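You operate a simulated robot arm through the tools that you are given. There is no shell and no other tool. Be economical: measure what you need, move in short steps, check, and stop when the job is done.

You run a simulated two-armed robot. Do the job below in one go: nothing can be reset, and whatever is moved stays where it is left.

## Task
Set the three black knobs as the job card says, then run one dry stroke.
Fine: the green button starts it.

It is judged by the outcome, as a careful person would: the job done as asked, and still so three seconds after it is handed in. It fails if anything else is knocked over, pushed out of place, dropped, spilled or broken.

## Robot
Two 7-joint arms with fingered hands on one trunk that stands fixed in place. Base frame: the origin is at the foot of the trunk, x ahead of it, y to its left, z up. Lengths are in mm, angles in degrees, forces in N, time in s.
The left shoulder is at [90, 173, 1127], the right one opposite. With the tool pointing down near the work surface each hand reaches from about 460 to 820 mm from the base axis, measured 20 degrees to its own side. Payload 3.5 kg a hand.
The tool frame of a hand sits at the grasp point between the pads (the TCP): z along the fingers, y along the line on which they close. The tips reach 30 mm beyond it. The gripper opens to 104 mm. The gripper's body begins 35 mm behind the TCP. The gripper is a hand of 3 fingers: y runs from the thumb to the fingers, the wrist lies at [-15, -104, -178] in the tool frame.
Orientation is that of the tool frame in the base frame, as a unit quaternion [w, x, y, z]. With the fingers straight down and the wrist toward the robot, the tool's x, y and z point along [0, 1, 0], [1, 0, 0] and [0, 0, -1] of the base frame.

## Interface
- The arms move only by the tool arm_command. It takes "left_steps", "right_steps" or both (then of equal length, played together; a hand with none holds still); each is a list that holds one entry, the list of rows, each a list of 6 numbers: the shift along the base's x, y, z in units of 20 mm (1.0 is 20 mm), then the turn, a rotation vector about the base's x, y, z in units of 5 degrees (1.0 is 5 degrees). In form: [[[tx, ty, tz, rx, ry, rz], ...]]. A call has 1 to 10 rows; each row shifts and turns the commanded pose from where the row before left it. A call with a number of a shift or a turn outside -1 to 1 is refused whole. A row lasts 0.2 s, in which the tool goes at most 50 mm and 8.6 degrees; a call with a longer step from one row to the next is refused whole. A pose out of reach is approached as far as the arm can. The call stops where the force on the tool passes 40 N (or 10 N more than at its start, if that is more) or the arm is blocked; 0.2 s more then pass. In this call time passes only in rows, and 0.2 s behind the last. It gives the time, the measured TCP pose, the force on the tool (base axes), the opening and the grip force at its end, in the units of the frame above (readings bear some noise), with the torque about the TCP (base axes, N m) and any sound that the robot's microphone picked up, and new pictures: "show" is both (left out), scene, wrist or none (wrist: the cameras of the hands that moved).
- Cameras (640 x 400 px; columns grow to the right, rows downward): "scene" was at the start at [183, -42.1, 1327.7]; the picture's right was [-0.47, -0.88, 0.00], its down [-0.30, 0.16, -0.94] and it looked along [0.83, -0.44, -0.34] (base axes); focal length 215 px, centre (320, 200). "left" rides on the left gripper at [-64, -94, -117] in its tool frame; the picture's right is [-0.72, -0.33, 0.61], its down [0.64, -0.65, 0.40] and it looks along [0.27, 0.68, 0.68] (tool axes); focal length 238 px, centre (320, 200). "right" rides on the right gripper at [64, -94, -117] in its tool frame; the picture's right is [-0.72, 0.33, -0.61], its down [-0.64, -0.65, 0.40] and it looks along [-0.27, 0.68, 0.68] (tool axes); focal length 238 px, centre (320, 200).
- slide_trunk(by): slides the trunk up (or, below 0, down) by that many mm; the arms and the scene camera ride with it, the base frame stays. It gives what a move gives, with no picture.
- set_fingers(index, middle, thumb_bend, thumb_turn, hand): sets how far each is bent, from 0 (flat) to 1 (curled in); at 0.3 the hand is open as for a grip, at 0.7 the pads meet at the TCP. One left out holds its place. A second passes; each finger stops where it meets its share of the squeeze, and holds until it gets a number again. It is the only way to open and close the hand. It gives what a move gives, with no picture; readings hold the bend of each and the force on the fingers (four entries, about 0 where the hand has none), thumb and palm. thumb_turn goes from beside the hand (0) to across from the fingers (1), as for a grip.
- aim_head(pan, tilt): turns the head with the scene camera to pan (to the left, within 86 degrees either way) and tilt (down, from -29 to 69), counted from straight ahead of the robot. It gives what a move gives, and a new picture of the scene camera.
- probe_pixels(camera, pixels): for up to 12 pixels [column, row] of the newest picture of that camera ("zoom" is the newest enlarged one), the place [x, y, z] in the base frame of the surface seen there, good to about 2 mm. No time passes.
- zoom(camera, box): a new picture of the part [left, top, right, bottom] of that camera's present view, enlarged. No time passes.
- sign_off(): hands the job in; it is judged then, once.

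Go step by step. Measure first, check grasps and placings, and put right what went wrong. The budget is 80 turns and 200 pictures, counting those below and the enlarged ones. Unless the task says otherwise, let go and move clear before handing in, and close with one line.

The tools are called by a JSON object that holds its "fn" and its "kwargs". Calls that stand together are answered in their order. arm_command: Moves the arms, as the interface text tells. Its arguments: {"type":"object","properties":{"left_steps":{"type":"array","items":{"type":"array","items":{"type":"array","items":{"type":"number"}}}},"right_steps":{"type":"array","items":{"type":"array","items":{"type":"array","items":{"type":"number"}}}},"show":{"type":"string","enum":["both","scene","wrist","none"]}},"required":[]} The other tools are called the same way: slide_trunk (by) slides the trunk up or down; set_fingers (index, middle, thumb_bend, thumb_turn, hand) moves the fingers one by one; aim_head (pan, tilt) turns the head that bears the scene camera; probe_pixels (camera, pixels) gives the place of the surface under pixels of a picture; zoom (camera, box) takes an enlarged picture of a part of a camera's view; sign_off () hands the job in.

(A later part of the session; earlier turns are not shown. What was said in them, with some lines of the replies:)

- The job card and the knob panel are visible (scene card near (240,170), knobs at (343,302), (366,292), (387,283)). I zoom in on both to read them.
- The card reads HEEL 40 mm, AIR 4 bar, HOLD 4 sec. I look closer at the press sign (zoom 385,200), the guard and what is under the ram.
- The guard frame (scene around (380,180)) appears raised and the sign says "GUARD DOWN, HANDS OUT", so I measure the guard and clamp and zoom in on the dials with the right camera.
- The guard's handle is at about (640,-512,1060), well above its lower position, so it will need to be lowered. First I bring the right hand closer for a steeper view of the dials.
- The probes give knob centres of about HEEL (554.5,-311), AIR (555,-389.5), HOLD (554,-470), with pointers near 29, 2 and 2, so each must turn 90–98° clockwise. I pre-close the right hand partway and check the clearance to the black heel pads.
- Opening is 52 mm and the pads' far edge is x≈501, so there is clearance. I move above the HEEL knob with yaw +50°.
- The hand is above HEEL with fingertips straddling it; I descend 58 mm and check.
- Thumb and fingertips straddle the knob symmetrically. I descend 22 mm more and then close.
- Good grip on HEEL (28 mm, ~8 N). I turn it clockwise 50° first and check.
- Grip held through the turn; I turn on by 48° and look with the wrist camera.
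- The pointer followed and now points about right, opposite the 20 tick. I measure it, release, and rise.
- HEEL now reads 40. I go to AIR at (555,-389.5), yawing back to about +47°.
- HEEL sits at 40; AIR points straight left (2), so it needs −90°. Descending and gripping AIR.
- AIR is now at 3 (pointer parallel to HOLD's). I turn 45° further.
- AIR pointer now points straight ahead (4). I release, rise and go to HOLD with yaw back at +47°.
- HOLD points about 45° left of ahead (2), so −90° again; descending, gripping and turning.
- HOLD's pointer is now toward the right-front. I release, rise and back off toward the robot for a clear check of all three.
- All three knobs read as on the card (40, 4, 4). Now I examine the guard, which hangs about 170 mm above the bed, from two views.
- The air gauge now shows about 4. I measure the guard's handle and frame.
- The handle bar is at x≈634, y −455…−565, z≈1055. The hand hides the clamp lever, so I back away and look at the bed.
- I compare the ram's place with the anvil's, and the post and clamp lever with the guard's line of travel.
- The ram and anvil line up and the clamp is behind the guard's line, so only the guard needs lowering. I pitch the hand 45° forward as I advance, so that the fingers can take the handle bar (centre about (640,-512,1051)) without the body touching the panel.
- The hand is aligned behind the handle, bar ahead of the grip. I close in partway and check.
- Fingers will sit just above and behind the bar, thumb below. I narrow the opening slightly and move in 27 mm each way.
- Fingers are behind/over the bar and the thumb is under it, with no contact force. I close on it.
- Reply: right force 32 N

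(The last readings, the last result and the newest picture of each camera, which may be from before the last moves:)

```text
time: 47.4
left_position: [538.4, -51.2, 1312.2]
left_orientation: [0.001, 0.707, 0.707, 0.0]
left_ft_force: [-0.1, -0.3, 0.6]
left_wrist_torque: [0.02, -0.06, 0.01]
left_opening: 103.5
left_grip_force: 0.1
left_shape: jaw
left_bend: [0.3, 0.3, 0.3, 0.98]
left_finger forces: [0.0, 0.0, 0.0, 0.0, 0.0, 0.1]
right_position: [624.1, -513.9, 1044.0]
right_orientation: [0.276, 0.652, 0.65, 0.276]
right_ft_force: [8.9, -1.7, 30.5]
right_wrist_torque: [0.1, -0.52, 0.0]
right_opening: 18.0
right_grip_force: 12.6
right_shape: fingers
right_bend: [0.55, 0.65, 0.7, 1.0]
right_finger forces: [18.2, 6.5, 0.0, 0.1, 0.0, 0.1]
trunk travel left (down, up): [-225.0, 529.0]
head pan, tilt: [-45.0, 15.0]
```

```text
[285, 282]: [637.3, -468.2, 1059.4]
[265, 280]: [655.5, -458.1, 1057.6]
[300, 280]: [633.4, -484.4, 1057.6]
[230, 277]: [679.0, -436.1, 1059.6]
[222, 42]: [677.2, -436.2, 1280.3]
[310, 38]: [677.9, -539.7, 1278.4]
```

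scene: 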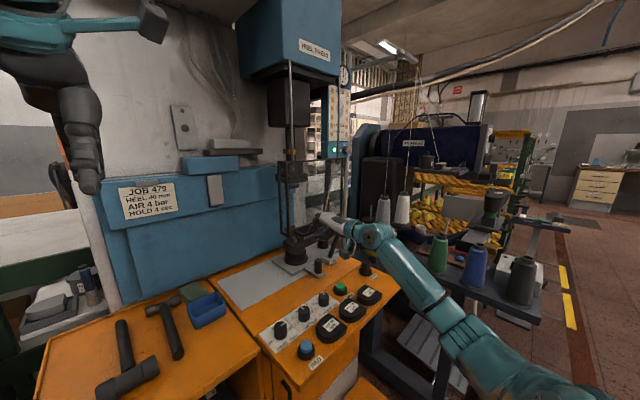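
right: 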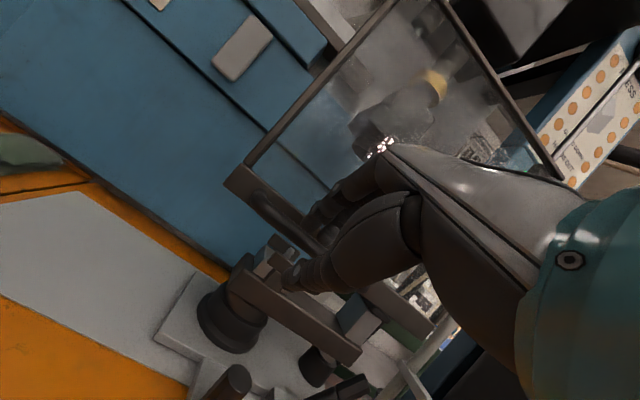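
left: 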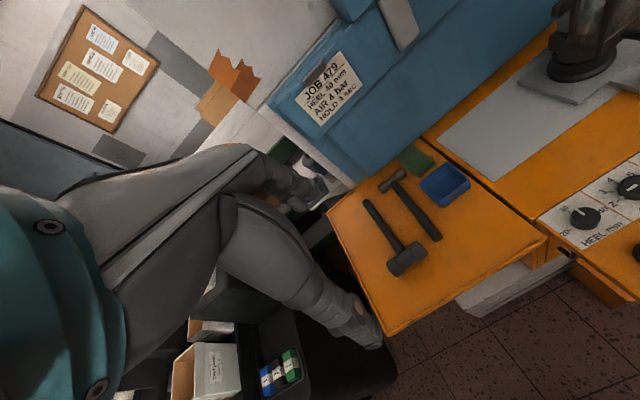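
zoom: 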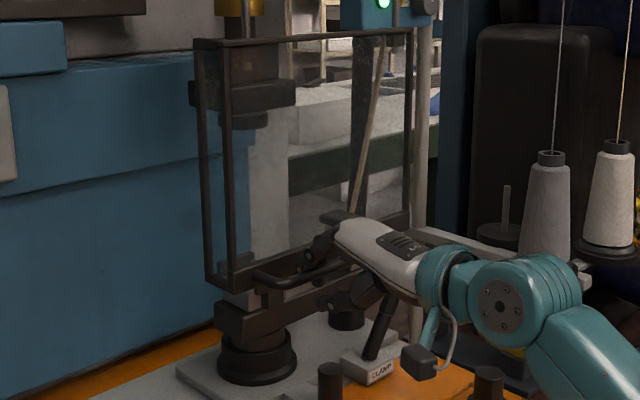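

The guard doesn't budge under 30 N down and its rods run upward from it, so it is already fully down (it opens upward). I relieve the force, let go and back out.

{"fn": "arm_command", "kwargs": {"right_steps": [[[0, 0, 0.5, 0, 0, 0], [0, 0, 0.5, 0, 0, 0], [0, 0, 0.4, 0, 0, 0]]], "show": "none"}}

{"fn": "set_fingers", "kwargs": {"hand": "right", "index": 0.58, "middle": 0.58, "thumb_bend": 0.56}}

{"fn": "arm_command", "kwargs": {"right_steps": [[[-0.5, 0, 0.5, 0, 0, 0], [-0.7, 0, 0.7, 0, 0, 0], [-0.7, 0, 0.7, 0, 0, 0], [-1, 0, 0.5, 0, 0, 0], [-1, 0, 0, 0, 0, 0]]], "show": "both"}}

{"fn": "zoom", "kwargs": {"camera": "scene", "box": [250, 150, 410, 290]}}

```text
time: 48.2
left_position: [542.5, -52.0, 1309.1]
left_orientation: [-0.001, 0.706, 0.708, 0.0]
left_ft_force: [-0.1, 0.5, 0.4]
left_wrist_torque: [0.01, 0.03, -0.01]
left_opening: 103.5
left_grip_force: 0.0
left_shape: jaw
left_bend: [0.3, 0.3, 0.3, 0.98]
left_finger forces: [0.0, 0.0, 0.0, 0.0, 0.0, 0.0]
right_position: [626.2, -513.1, 1057.2]
right_orientation: [0.267, 0.655, 0.654, 0.269]
right_ft_force: [12.4, 0.1, -4.2]
right_wrist_torque: [0.04, 0.08, 0.0]
right_opening: 8.7
right_grip_force: 5.8
right_shape: fingers
right_bend: [0.65, 0.69, 0.7, 1.0]
right_finger forces: [6.9, 4.4, 0.0, 0.0, 0.0, 0.0]
trunk travel left (down, up): [-225.0, 529.0]
head pan, tilt: [-45.0, 15.0]
```

```text
time: 49.2
left_position: [540.2, -52.1, 1309.4]
left_orientation: [-0.001, 0.706, 0.708, 0.0]
left_ft_force: [-0.1, -0.6, 0.2]
left_wrist_torque: [0.01, -0.01, 0.01]
left_opening: 103.6
left_grip_force: 0.1
left_shape: jaw
left_bend: [0.3, 0.3, 0.3, 0.98]
left_finger forces: [0.0, 0.0, 0.0, 0.1, 0.0, 0.0]
right_position: [625.3, -515.0, 1062.9]
right_orientation: [0.27, 0.655, 0.652, 0.271]
right_ft_force: [0.0, -0.2, 1.2]
right_wrist_torque: [0.01, 0.01, -0.02]
right_opening: 34.2
right_grip_force: 0.1
right_shape: fingers
right_bend: [0.57, 0.57, 0.56, 1.0]
right_finger forces: [0.1, 0.0, 0.0, 0.0, 0.0, 0.0]
trunk travel left (down, up): [-225.0, 529.0]
head pan, tilt: [-45.0, 15.0]
```

```text
time: 50.4
left_position: [539.9, -52.2, 1309.3]
left_orientation: [0.0, 0.706, 0.708, 0.0]
left_ft_force: [-0.6, -0.1, -1.1]
left_wrist_torque: [-0.02, -0.02, 0.02]
left_opening: 103.3
left_grip_force: 0.0
left_shape: jaw
left_bend: [0.3, 0.3, 0.3, 0.98]
left_finger forces: [0.0, 0.0, 0.1, 0.0, 0.0, 0.1]
right_position: [545.8, -513.9, 1110.8]
right_orientation: [0.271, 0.654, 0.653, 0.271]
right_ft_force: [-0.3, -0.3, 0.1]
right_wrist_torque: [0.02, -0.01, 0.02]
right_opening: 34.6
right_grip_force: 0.0
right_shape: fingers
right_bend: [0.57, 0.57, 0.56, 1.0]
right_finger forces: [0.0, 0.0, 0.1, 0.1, 0.0, 0.0]
trunk travel left (down, up): [-225.0, 529.0]
head pan, tilt: [-45.0, 15.0]
```

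scene: 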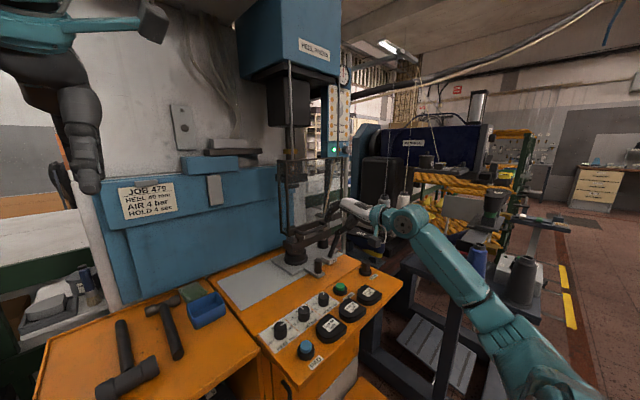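
right: 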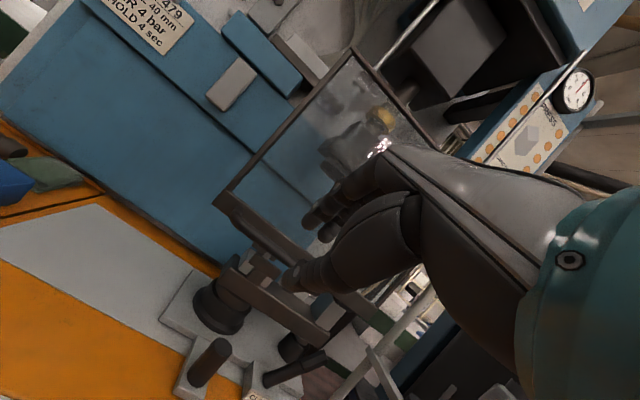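

```text
2.86 times, centred on (330, 220) of scene
```

zoom: 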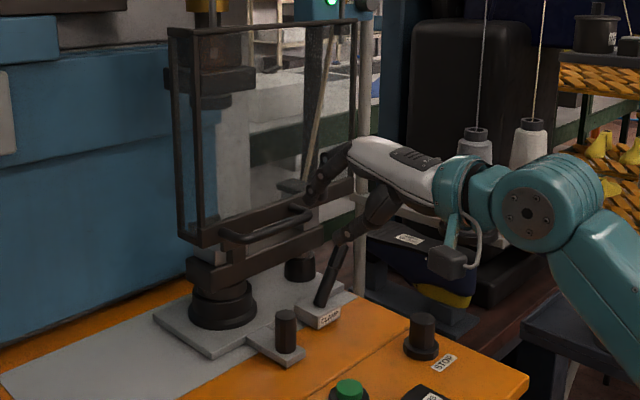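

The guard and everything else is in place. I bring the hand upright over the green button and locate the button precisely.

{"fn": "arm_command", "kwargs": {"right_steps": [[[0, -0.15, 0, 0, 1, 0], [0, -0.15, 0, 0, 1, 0], [0, -0.15, -0.5, 0, 1, 0], [0, -0.15, -0.5, 0, 1, 0], [0, -0.15, -1, 0, 1, 0], [0, -0.15, -1, 0, 1, 0], [0, -0.15, -1, 0, 1, 0], [0.15, -0.15, -1, 0, 1, 0], [0.15, -0.2, -1, 0, 1, 0]]], "show": "both"}}

{"fn": "set_fingers", "kwargs": {"hand": "right", "index": 0.7, "middle": 0.7, "thumb_bend": 0.7}}

{"fn": "zoom", "kwargs": {"camera": "scene", "box": [310, 240, 390, 310]}}

{"fn": "zoom", "kwargs": {"camera": "right", "box": [180, 150, 380, 350]}}

```text
time: 52.4
left_position: [539.3, -53.1, 1309.3]
left_orientation: [0.0, 0.707, 0.707, 0.0]
left_ft_force: [0.3, 0.9, 0.2]
left_wrist_torque: [-0.04, 0.0, -0.01]
left_opening: 103.6
left_grip_force: 0.0
left_shape: jaw
left_bend: [0.3, 0.3, 0.3, 0.98]
left_finger forces: [0.0, 0.0, 0.1, 0.0, 0.1, 0.1]
right_position: [553.0, -541.1, 990.2]
right_orientation: [0.0, 0.708, 0.706, 0.0]
right_ft_force: [-0.4, 0.3, 0.7]
right_wrist_torque: [0.0, 0.01, 0.03]
right_opening: 34.6
right_grip_force: 0.0
right_shape: fingers
right_bend: [0.57, 0.57, 0.56, 1.0]
right_finger forces: [0.1, 0.0, 0.0, 0.1, 0.0, 0.0]
trunk travel left (down, up): [-225.0, 529.0]
head pan, tilt: [-45.0, 15.0]
```

scene: 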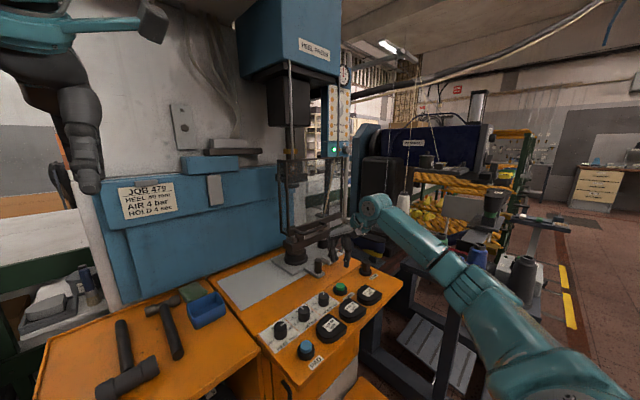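
right: 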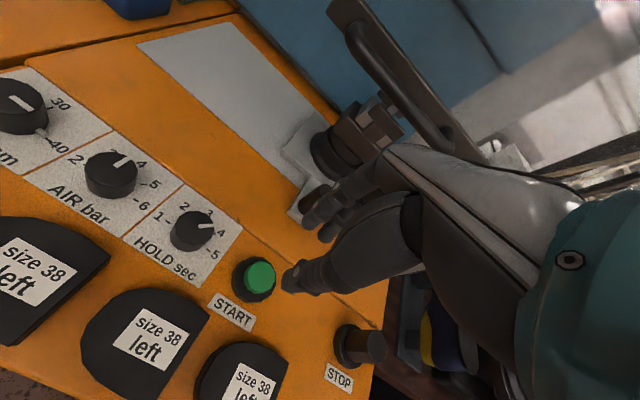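

```text
time: 53.4
left_position: [539.8, -52.9, 1310.0]
left_orientation: [0.001, 0.707, 0.708, 0.0]
left_ft_force: [0.0, 0.0, -0.6]
left_wrist_torque: [0.05, -0.02, 0.02]
left_opening: 103.5
left_grip_force: 0.0
left_shape: jaw
left_bend: [0.3, 0.3, 0.3, 0.98]
left_finger forces: [0.1, 0.1, 0.0, 0.1, 0.0, 0.1]
right_position: [552.5, -541.6, 990.3]
right_orientation: [0.0, 0.708, 0.706, 0.001]
right_ft_force: [-1.1, 0.7, -0.5]
right_wrist_torque: [0.02, 0.0, 0.01]
right_opening: 1.7
right_grip_force: 0.0
right_shape: fingers
right_bend: [0.7, 0.7, 0.7, 1.0]
right_finger forces: [0.0, 0.1, 0.0, 0.0, 0.2, 0.0]
trunk travel left (down, up): [-225.0, 529.0]
head pan, tilt: [-45.0, 15.0]
```

```text
5.71 times, centred on (350, 275) of scene
```

zoom: 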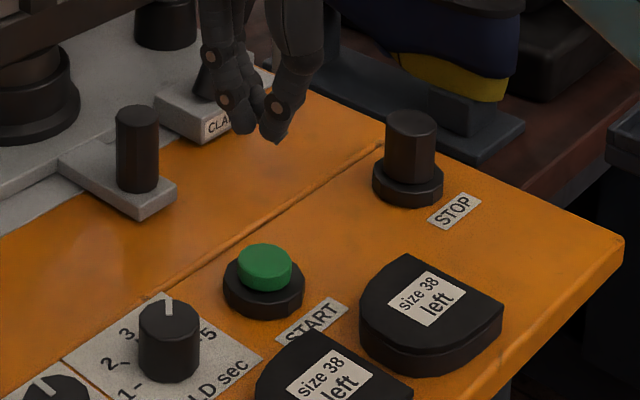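

```text
2.00 times, centred on (280, 250) of right
```

zoom: 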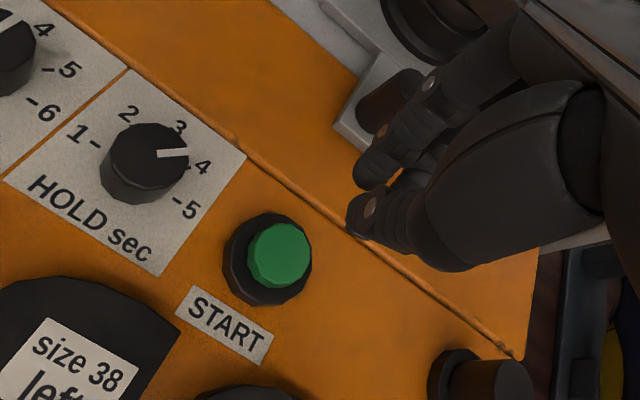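

{"fn": "probe_pixels", "kwargs": {"camera": "zoom", "pixels": [[280, 254], [252, 245], [308, 262], [285, 226], [278, 282], [360, 215], [362, 180]]}}

{"fn": "zoom", "kwargs": {"camera": "scene", "box": [310, 240, 390, 310]}}

{"fn": "probe_pixels", "kwargs": {"camera": "zoom", "pixels": [[272, 135], [280, 120], [240, 125], [265, 255], [265, 248]]}}

```text
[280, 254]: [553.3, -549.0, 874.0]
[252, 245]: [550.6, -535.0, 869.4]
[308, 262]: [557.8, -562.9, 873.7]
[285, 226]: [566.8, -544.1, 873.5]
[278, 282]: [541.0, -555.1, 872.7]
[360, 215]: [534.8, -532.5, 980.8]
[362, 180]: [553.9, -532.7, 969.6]
```

```text
5.71 times, centred on (350, 275) of scene
```

zoom: 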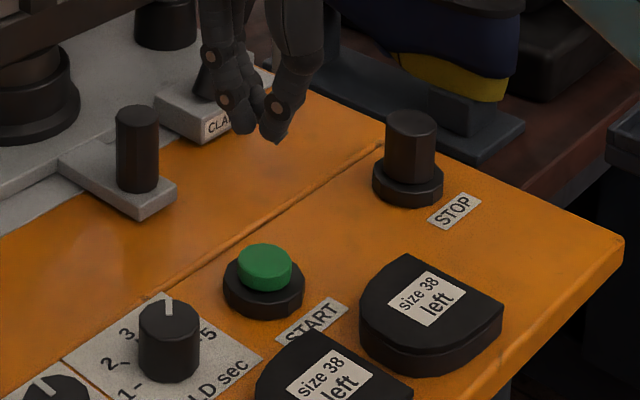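

```text
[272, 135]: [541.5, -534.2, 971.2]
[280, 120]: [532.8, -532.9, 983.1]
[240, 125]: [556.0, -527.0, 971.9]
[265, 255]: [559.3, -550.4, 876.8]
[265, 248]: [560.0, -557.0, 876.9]
```

Button centre is (554,-550,875); fingertips are at about z 963. I align and descend to just above it.

{"fn": "arm_command", "kwargs": {"right_steps": [[[0.1, -0.42, -1, 0, 0, 0], [0, 0, -1, 0, 0, 0], [0, 0, -1, 0, 0, 0], [0, 0, -0.8, 0, 0, 0]]], "show": "wrist"}}

{"fn": "zoom", "kwargs": {"camera": "scene", "box": [310, 240, 390, 310]}}

```text
time: 54.4
left_position: [539.9, -52.7, 1309.2]
left_orientation: [0.0, 0.707, 0.707, 0.0]
left_ft_force: [-0.2, -0.5, -0.2]
left_wrist_torque: [0.0, 0.0, 0.01]
left_opening: 103.6
left_grip_force: 0.1
left_shape: jaw
left_bend: [0.3, 0.3, 0.3, 0.98]
left_finger forces: [0.1, 0.0, 0.0, 0.1, 0.0, 0.0]
right_position: [554.6, -550.0, 913.8]
right_orientation: [0.0, 0.708, 0.706, 0.0]
right_ft_force: [0.9, -0.3, -0.5]
right_wrist_torque: [0.01, 0.03, 0.01]
right_opening: 1.7
right_grip_force: 0.0
right_shape: fingers
right_bend: [0.7, 0.7, 0.7, 1.0]
right_finger forces: [0.0, 0.1, 0.1, 0.1, 0.0, 0.1]
trunk travel left (down, up): [-225.0, 529.0]
head pan, tilt: [-45.0, 15.0]
```

right: 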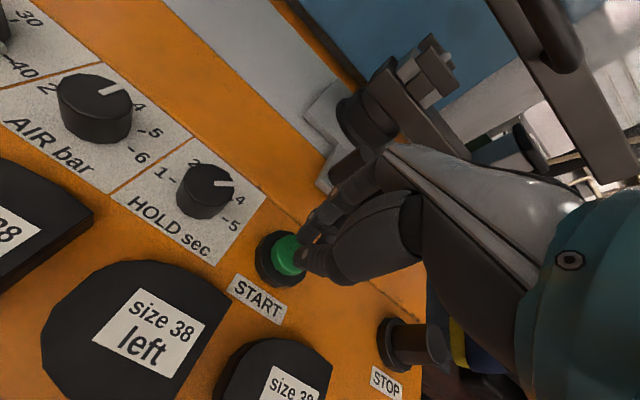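

```text
5.71 times, centred on (350, 275) of scene
```

zoom: 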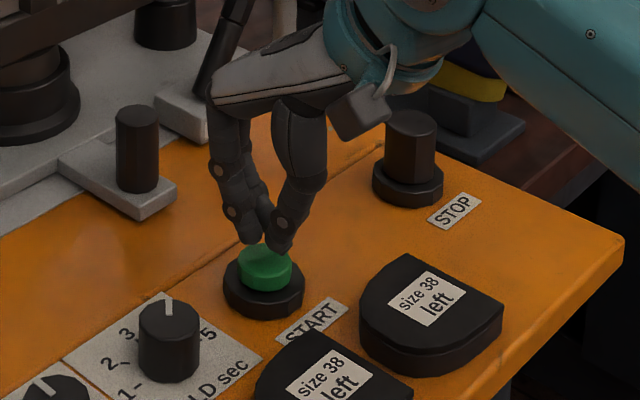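

The tips are centred about 10 mm above the green cap. I press gently, watching force and sound.

{"fn": "arm_command", "kwargs": {"right_steps": [[[0, 0, -0.4, 0, 0, 0], [0, 0, -0.2, 0, 0, 0], [0, 0, -0.15, 0, 0, 0]]], "show": "none"}}

```text
time: 55.2
left_position: [540.7, -52.2, 1310.5]
left_orientation: [0.001, 0.706, 0.709, 0.0]
left_ft_force: [-0.6, 0.2, -0.1]
left_wrist_torque: [0.02, -0.02, 0.02]
left_opening: 103.6
left_grip_force: 0.0
left_shape: jaw
left_bend: [0.3, 0.3, 0.3, 0.98]
left_finger forces: [0.0, 0.1, 0.1, 0.0, 0.1, 0.0]
right_position: [554.9, -551.0, 900.3]
right_orientation: [0.001, 0.708, 0.707, 0.001]
right_ft_force: [-0.6, -0.2, 2.9]
right_wrist_torque: [0.05, 0.04, 0.03]
right_opening: 1.5
right_grip_force: 1.4
right_shape: fingers
right_bend: [0.7, 0.7, 0.7, 1.0]
right_finger forces: [0.1, 0.1, 0.1, 0.0, 2.7, 0.0]
trunk travel left (down, up): [-225.0, 529.0]
head pan, tilt: [-45.0, 15.0]
heard: click
```

A click was heard at light contact. I lift off and watch the press.

{"fn": "arm_command", "kwargs": {"right_steps": [[[0, 0, 0.5, 0, 0, 0], [0, 0, 1, 0, 0, 0]]], "show": "scene"}}

{"fn": "zoom", "kwargs": {"camera": "scene", "box": [250, 60, 370, 290]}}

```text
time: 55.8
left_position: [540.2, -52.4, 1310.7]
left_orientation: [0.0, 0.707, 0.707, 0.0]
left_ft_force: [0.6, 0.1, 0.9]
left_wrist_torque: [0.01, -0.03, 0.03]
left_opening: 103.9
left_grip_force: 0.1
left_shape: jaw
left_bend: [0.3, 0.3, 0.3, 0.98]
left_finger forces: [0.0, 0.0, 0.0, 0.1, 0.0, 0.0]
right_position: [555.9, -552.0, 929.4]
right_orientation: [0.0, 0.707, 0.707, 0.001]
right_ft_force: [-0.1, -0.1, -0.3]
right_wrist_torque: [0.0, 0.0, -0.01]
right_opening: 1.6
right_grip_force: 0.1
right_shape: fingers
right_bend: [0.7, 0.7, 0.7, 1.0]
right_finger forces: [0.1, 0.0, 0.0, 0.0, 0.1, 0.0]
trunk travel left (down, up): [-225.0, 529.0]
head pan, tilt: [-45.0, 15.0]
```

scene: 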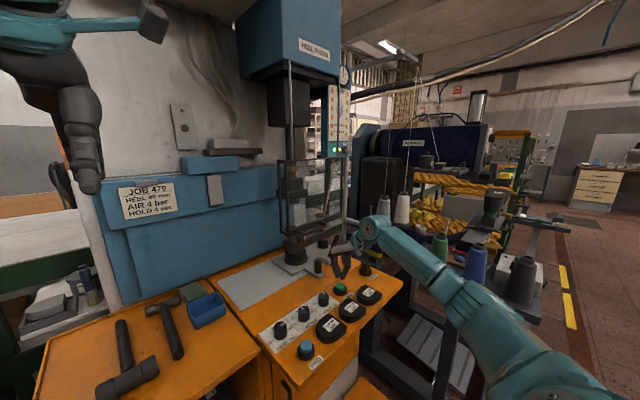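

```text
1.74 times, centred on (310, 175) of scene
```

zoom: 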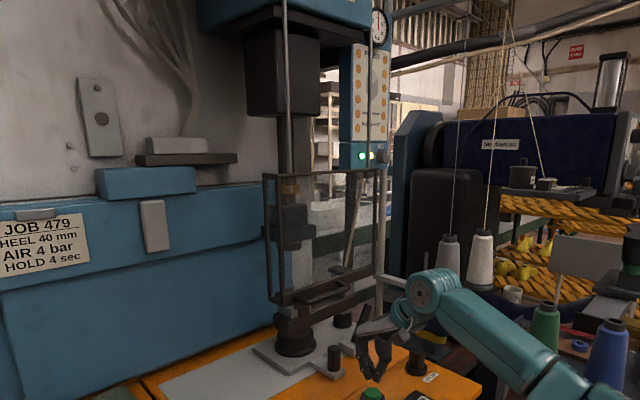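

The ram has come down (head now near zoom (295,230)) and the second lamp lit: the stroke is running. I back the hand away and wait it out.

{"fn": "arm_command", "kwargs": {"right_steps": [[[0, 0, 1, 0, 0, 0], [0, 0, 1, 0, 0, 0], [0, 0, 1, 0, 0, 0], [-0.5, 0, 1, 0, 0, 0], [-1, 0, 1, 0, 0, 0], [-1, 0, 1, 0, 0, 0], [-1, 0, 0.5, 0, 0, 0], [-1, 0, 0, 0, 0, 0], [-1, 0, 0, 0, 0, 0], [-0.5, 0, 0, 0, 0, 0]]], "show": "scene"}}

{"fn": "arm_command", "kwargs": {"right_steps": [[[0, 0, 0, 0, 0, 0], [0, 0, 0, 0, 0, 0], [0, 0, 0, 0, 0, 0], [0, 0, 0, 0, 0, 0], [0, 0, 0, 0, 0, 0], [0, 0, 0, 0, 0, 0], [0, 0, 0, 0, 0, 0], [0, 0, 0, 0, 0, 0], [0, 0, 0, 0, 0, 0], [0, 0, 0, 0, 0, 0]]], "show": "none"}}

{"fn": "arm_command", "kwargs": {"right_steps": [[[0, 0, 0, 0, 0, 0], [0, 0, 0, 0, 0, 0], [0, 0, 0, 0, 0, 0], [0, 0, 0, 0, 0, 0], [0, 0, 0, 0, 0, 0], [0, 0, 0, 0, 0, 0], [0, 0, 0, 0, 0, 0], [0, 0, 0, 0, 0, 0], [0, 0, 0, 0, 0, 0], [0, 0, 0, 0, 0, 0]]], "show": "both"}}

{"fn": "zoom", "kwargs": {"camera": "scene", "box": [250, 60, 370, 290]}}

```text
time: 58.0
left_position: [540.7, -52.3, 1310.7]
left_orientation: [0.0, 0.706, 0.708, 0.0]
left_ft_force: [0.4, -1.4, -0.1]
left_wrist_torque: [0.0, 0.03, 0.03]
left_opening: 103.6
left_grip_force: 0.1
left_shape: jaw
left_bend: [0.3, 0.3, 0.3, 0.98]
left_finger forces: [0.0, 0.0, 0.0, 0.0, 0.1, 0.0]
right_position: [434.3, -550.9, 1060.1]
right_orientation: [-0.001, 0.707, 0.707, 0.0]
right_ft_force: [0.0, -0.5, 0.0]
right_wrist_torque: [0.0, -0.01, 0.01]
right_opening: 1.3
right_grip_force: 0.0
right_shape: fingers
right_bend: [0.7, 0.7, 0.7, 1.0]
right_finger forces: [0.0, 0.0, 0.0, 0.0, 0.0, 0.0]
trunk travel left (down, up): [-225.0, 529.0]
head pan, tilt: [-45.0, 15.0]
```

scene: 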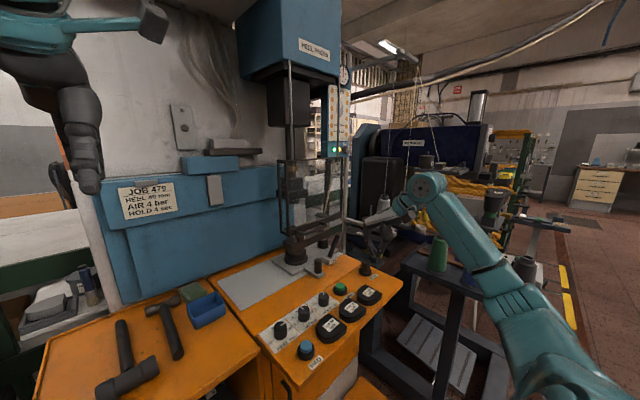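

```text
time: 60.2
left_position: [540.4, -53.5, 1309.1]
left_orientation: [0.0, 0.707, 0.707, 0.0]
left_ft_force: [0.0, -0.4, 1.0]
left_wrist_torque: [0.02, 0.02, -0.03]
left_opening: 103.6
left_grip_force: 0.0
left_shape: jaw
left_bend: [0.3, 0.3, 0.3, 0.98]
left_finger forces: [0.0, 0.0, 0.0, 0.1, 0.0, 0.1]
right_position: [436.4, -550.6, 1059.1]
right_orientation: [0.001, 0.708, 0.706, 0.0]
right_ft_force: [0.3, -0.1, -0.7]
right_wrist_torque: [0.0, -0.03, 0.02]
right_opening: 1.5
right_grip_force: 0.0
right_shape: fingers
right_bend: [0.7, 0.7, 0.7, 1.0]
right_finger forces: [0.0, 0.1, 0.0, 0.0, 0.0, 0.0]
trunk travel left (down, up): [-225.0, 529.0]
head pan, tilt: [-45.0, 15.0]
```

```text
time: 62.4
left_position: [540.3, -53.8, 1309.8]
left_orientation: [-0.001, 0.707, 0.708, 0.001]
left_ft_force: [-0.3, 0.5, -0.2]
left_wrist_torque: [0.01, 0.03, 0.01]
left_opening: 103.5
left_grip_force: 0.1
left_shape: jaw
left_bend: [0.3, 0.3, 0.3, 0.98]
left_finger forces: [0.0, 0.0, 0.1, 0.0, 0.0, 0.0]
right_position: [434.1, -550.1, 1060.1]
right_orientation: [0.0, 0.708, 0.706, 0.001]
right_ft_force: [-0.8, 0.3, -0.8]
right_wrist_torque: [0.01, 0.04, -0.02]
right_opening: 1.4
right_grip_force: 0.0
right_shape: fingers
right_bend: [0.7, 0.7, 0.7, 1.0]
right_finger forces: [0.0, 0.0, 0.0, 0.0, 0.0, 0.0]
trunk travel left (down, up): [-225.0, 529.0]
head pan, tilt: [-45.0, 15.0]
```

scene: 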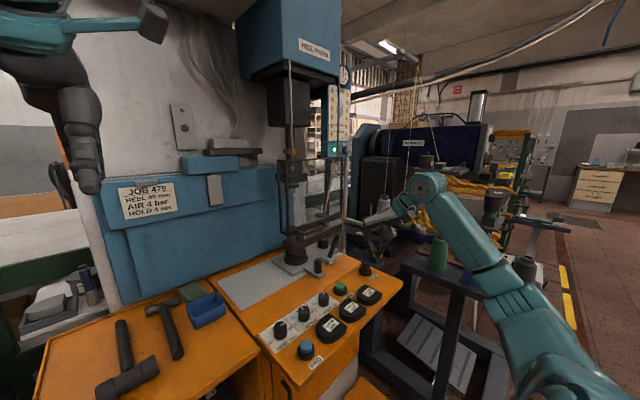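
right: 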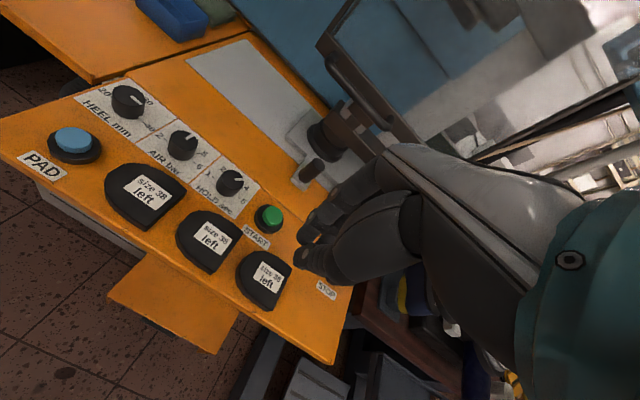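

```text
1.74 times, centred on (310, 175) of scene
```

zoom: 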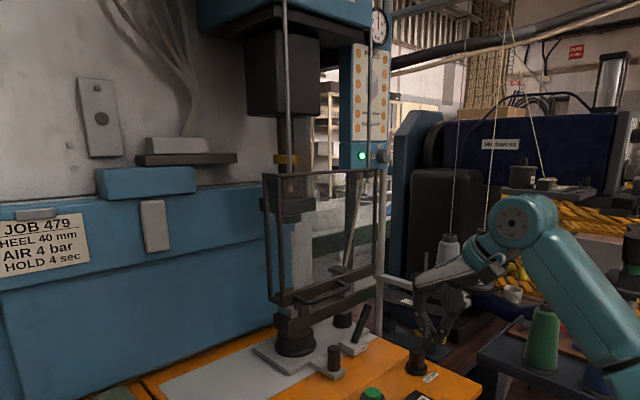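

The ram is back up and the running lamp is off: one full stroke is done. One last look at the knobs.

{"fn": "zoom", "kwargs": {"camera": "right", "box": [80, 70, 300, 240]}}

```text
2.35 times, centred on (190, 155) of right
```

zoom: 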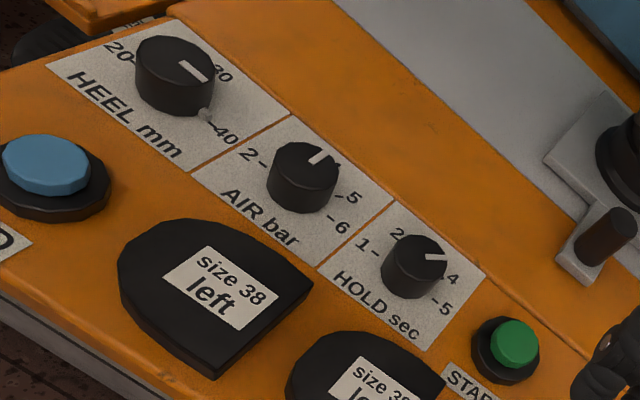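

The knobs still read HEEL 40, AIR 4 and HOLD 4, the pads haven't moved, and the hand is clear. Handing in.

{"fn": "sign_off", "kwargs": {}}

```text
The job is handed in.
```

The three knobs are set as the card says (HEEL 40 mm, AIR 4 bar, HOLD 4 sec), and the press ran one full dry stroke from the green button; the ram is back up and nothing else was moved.
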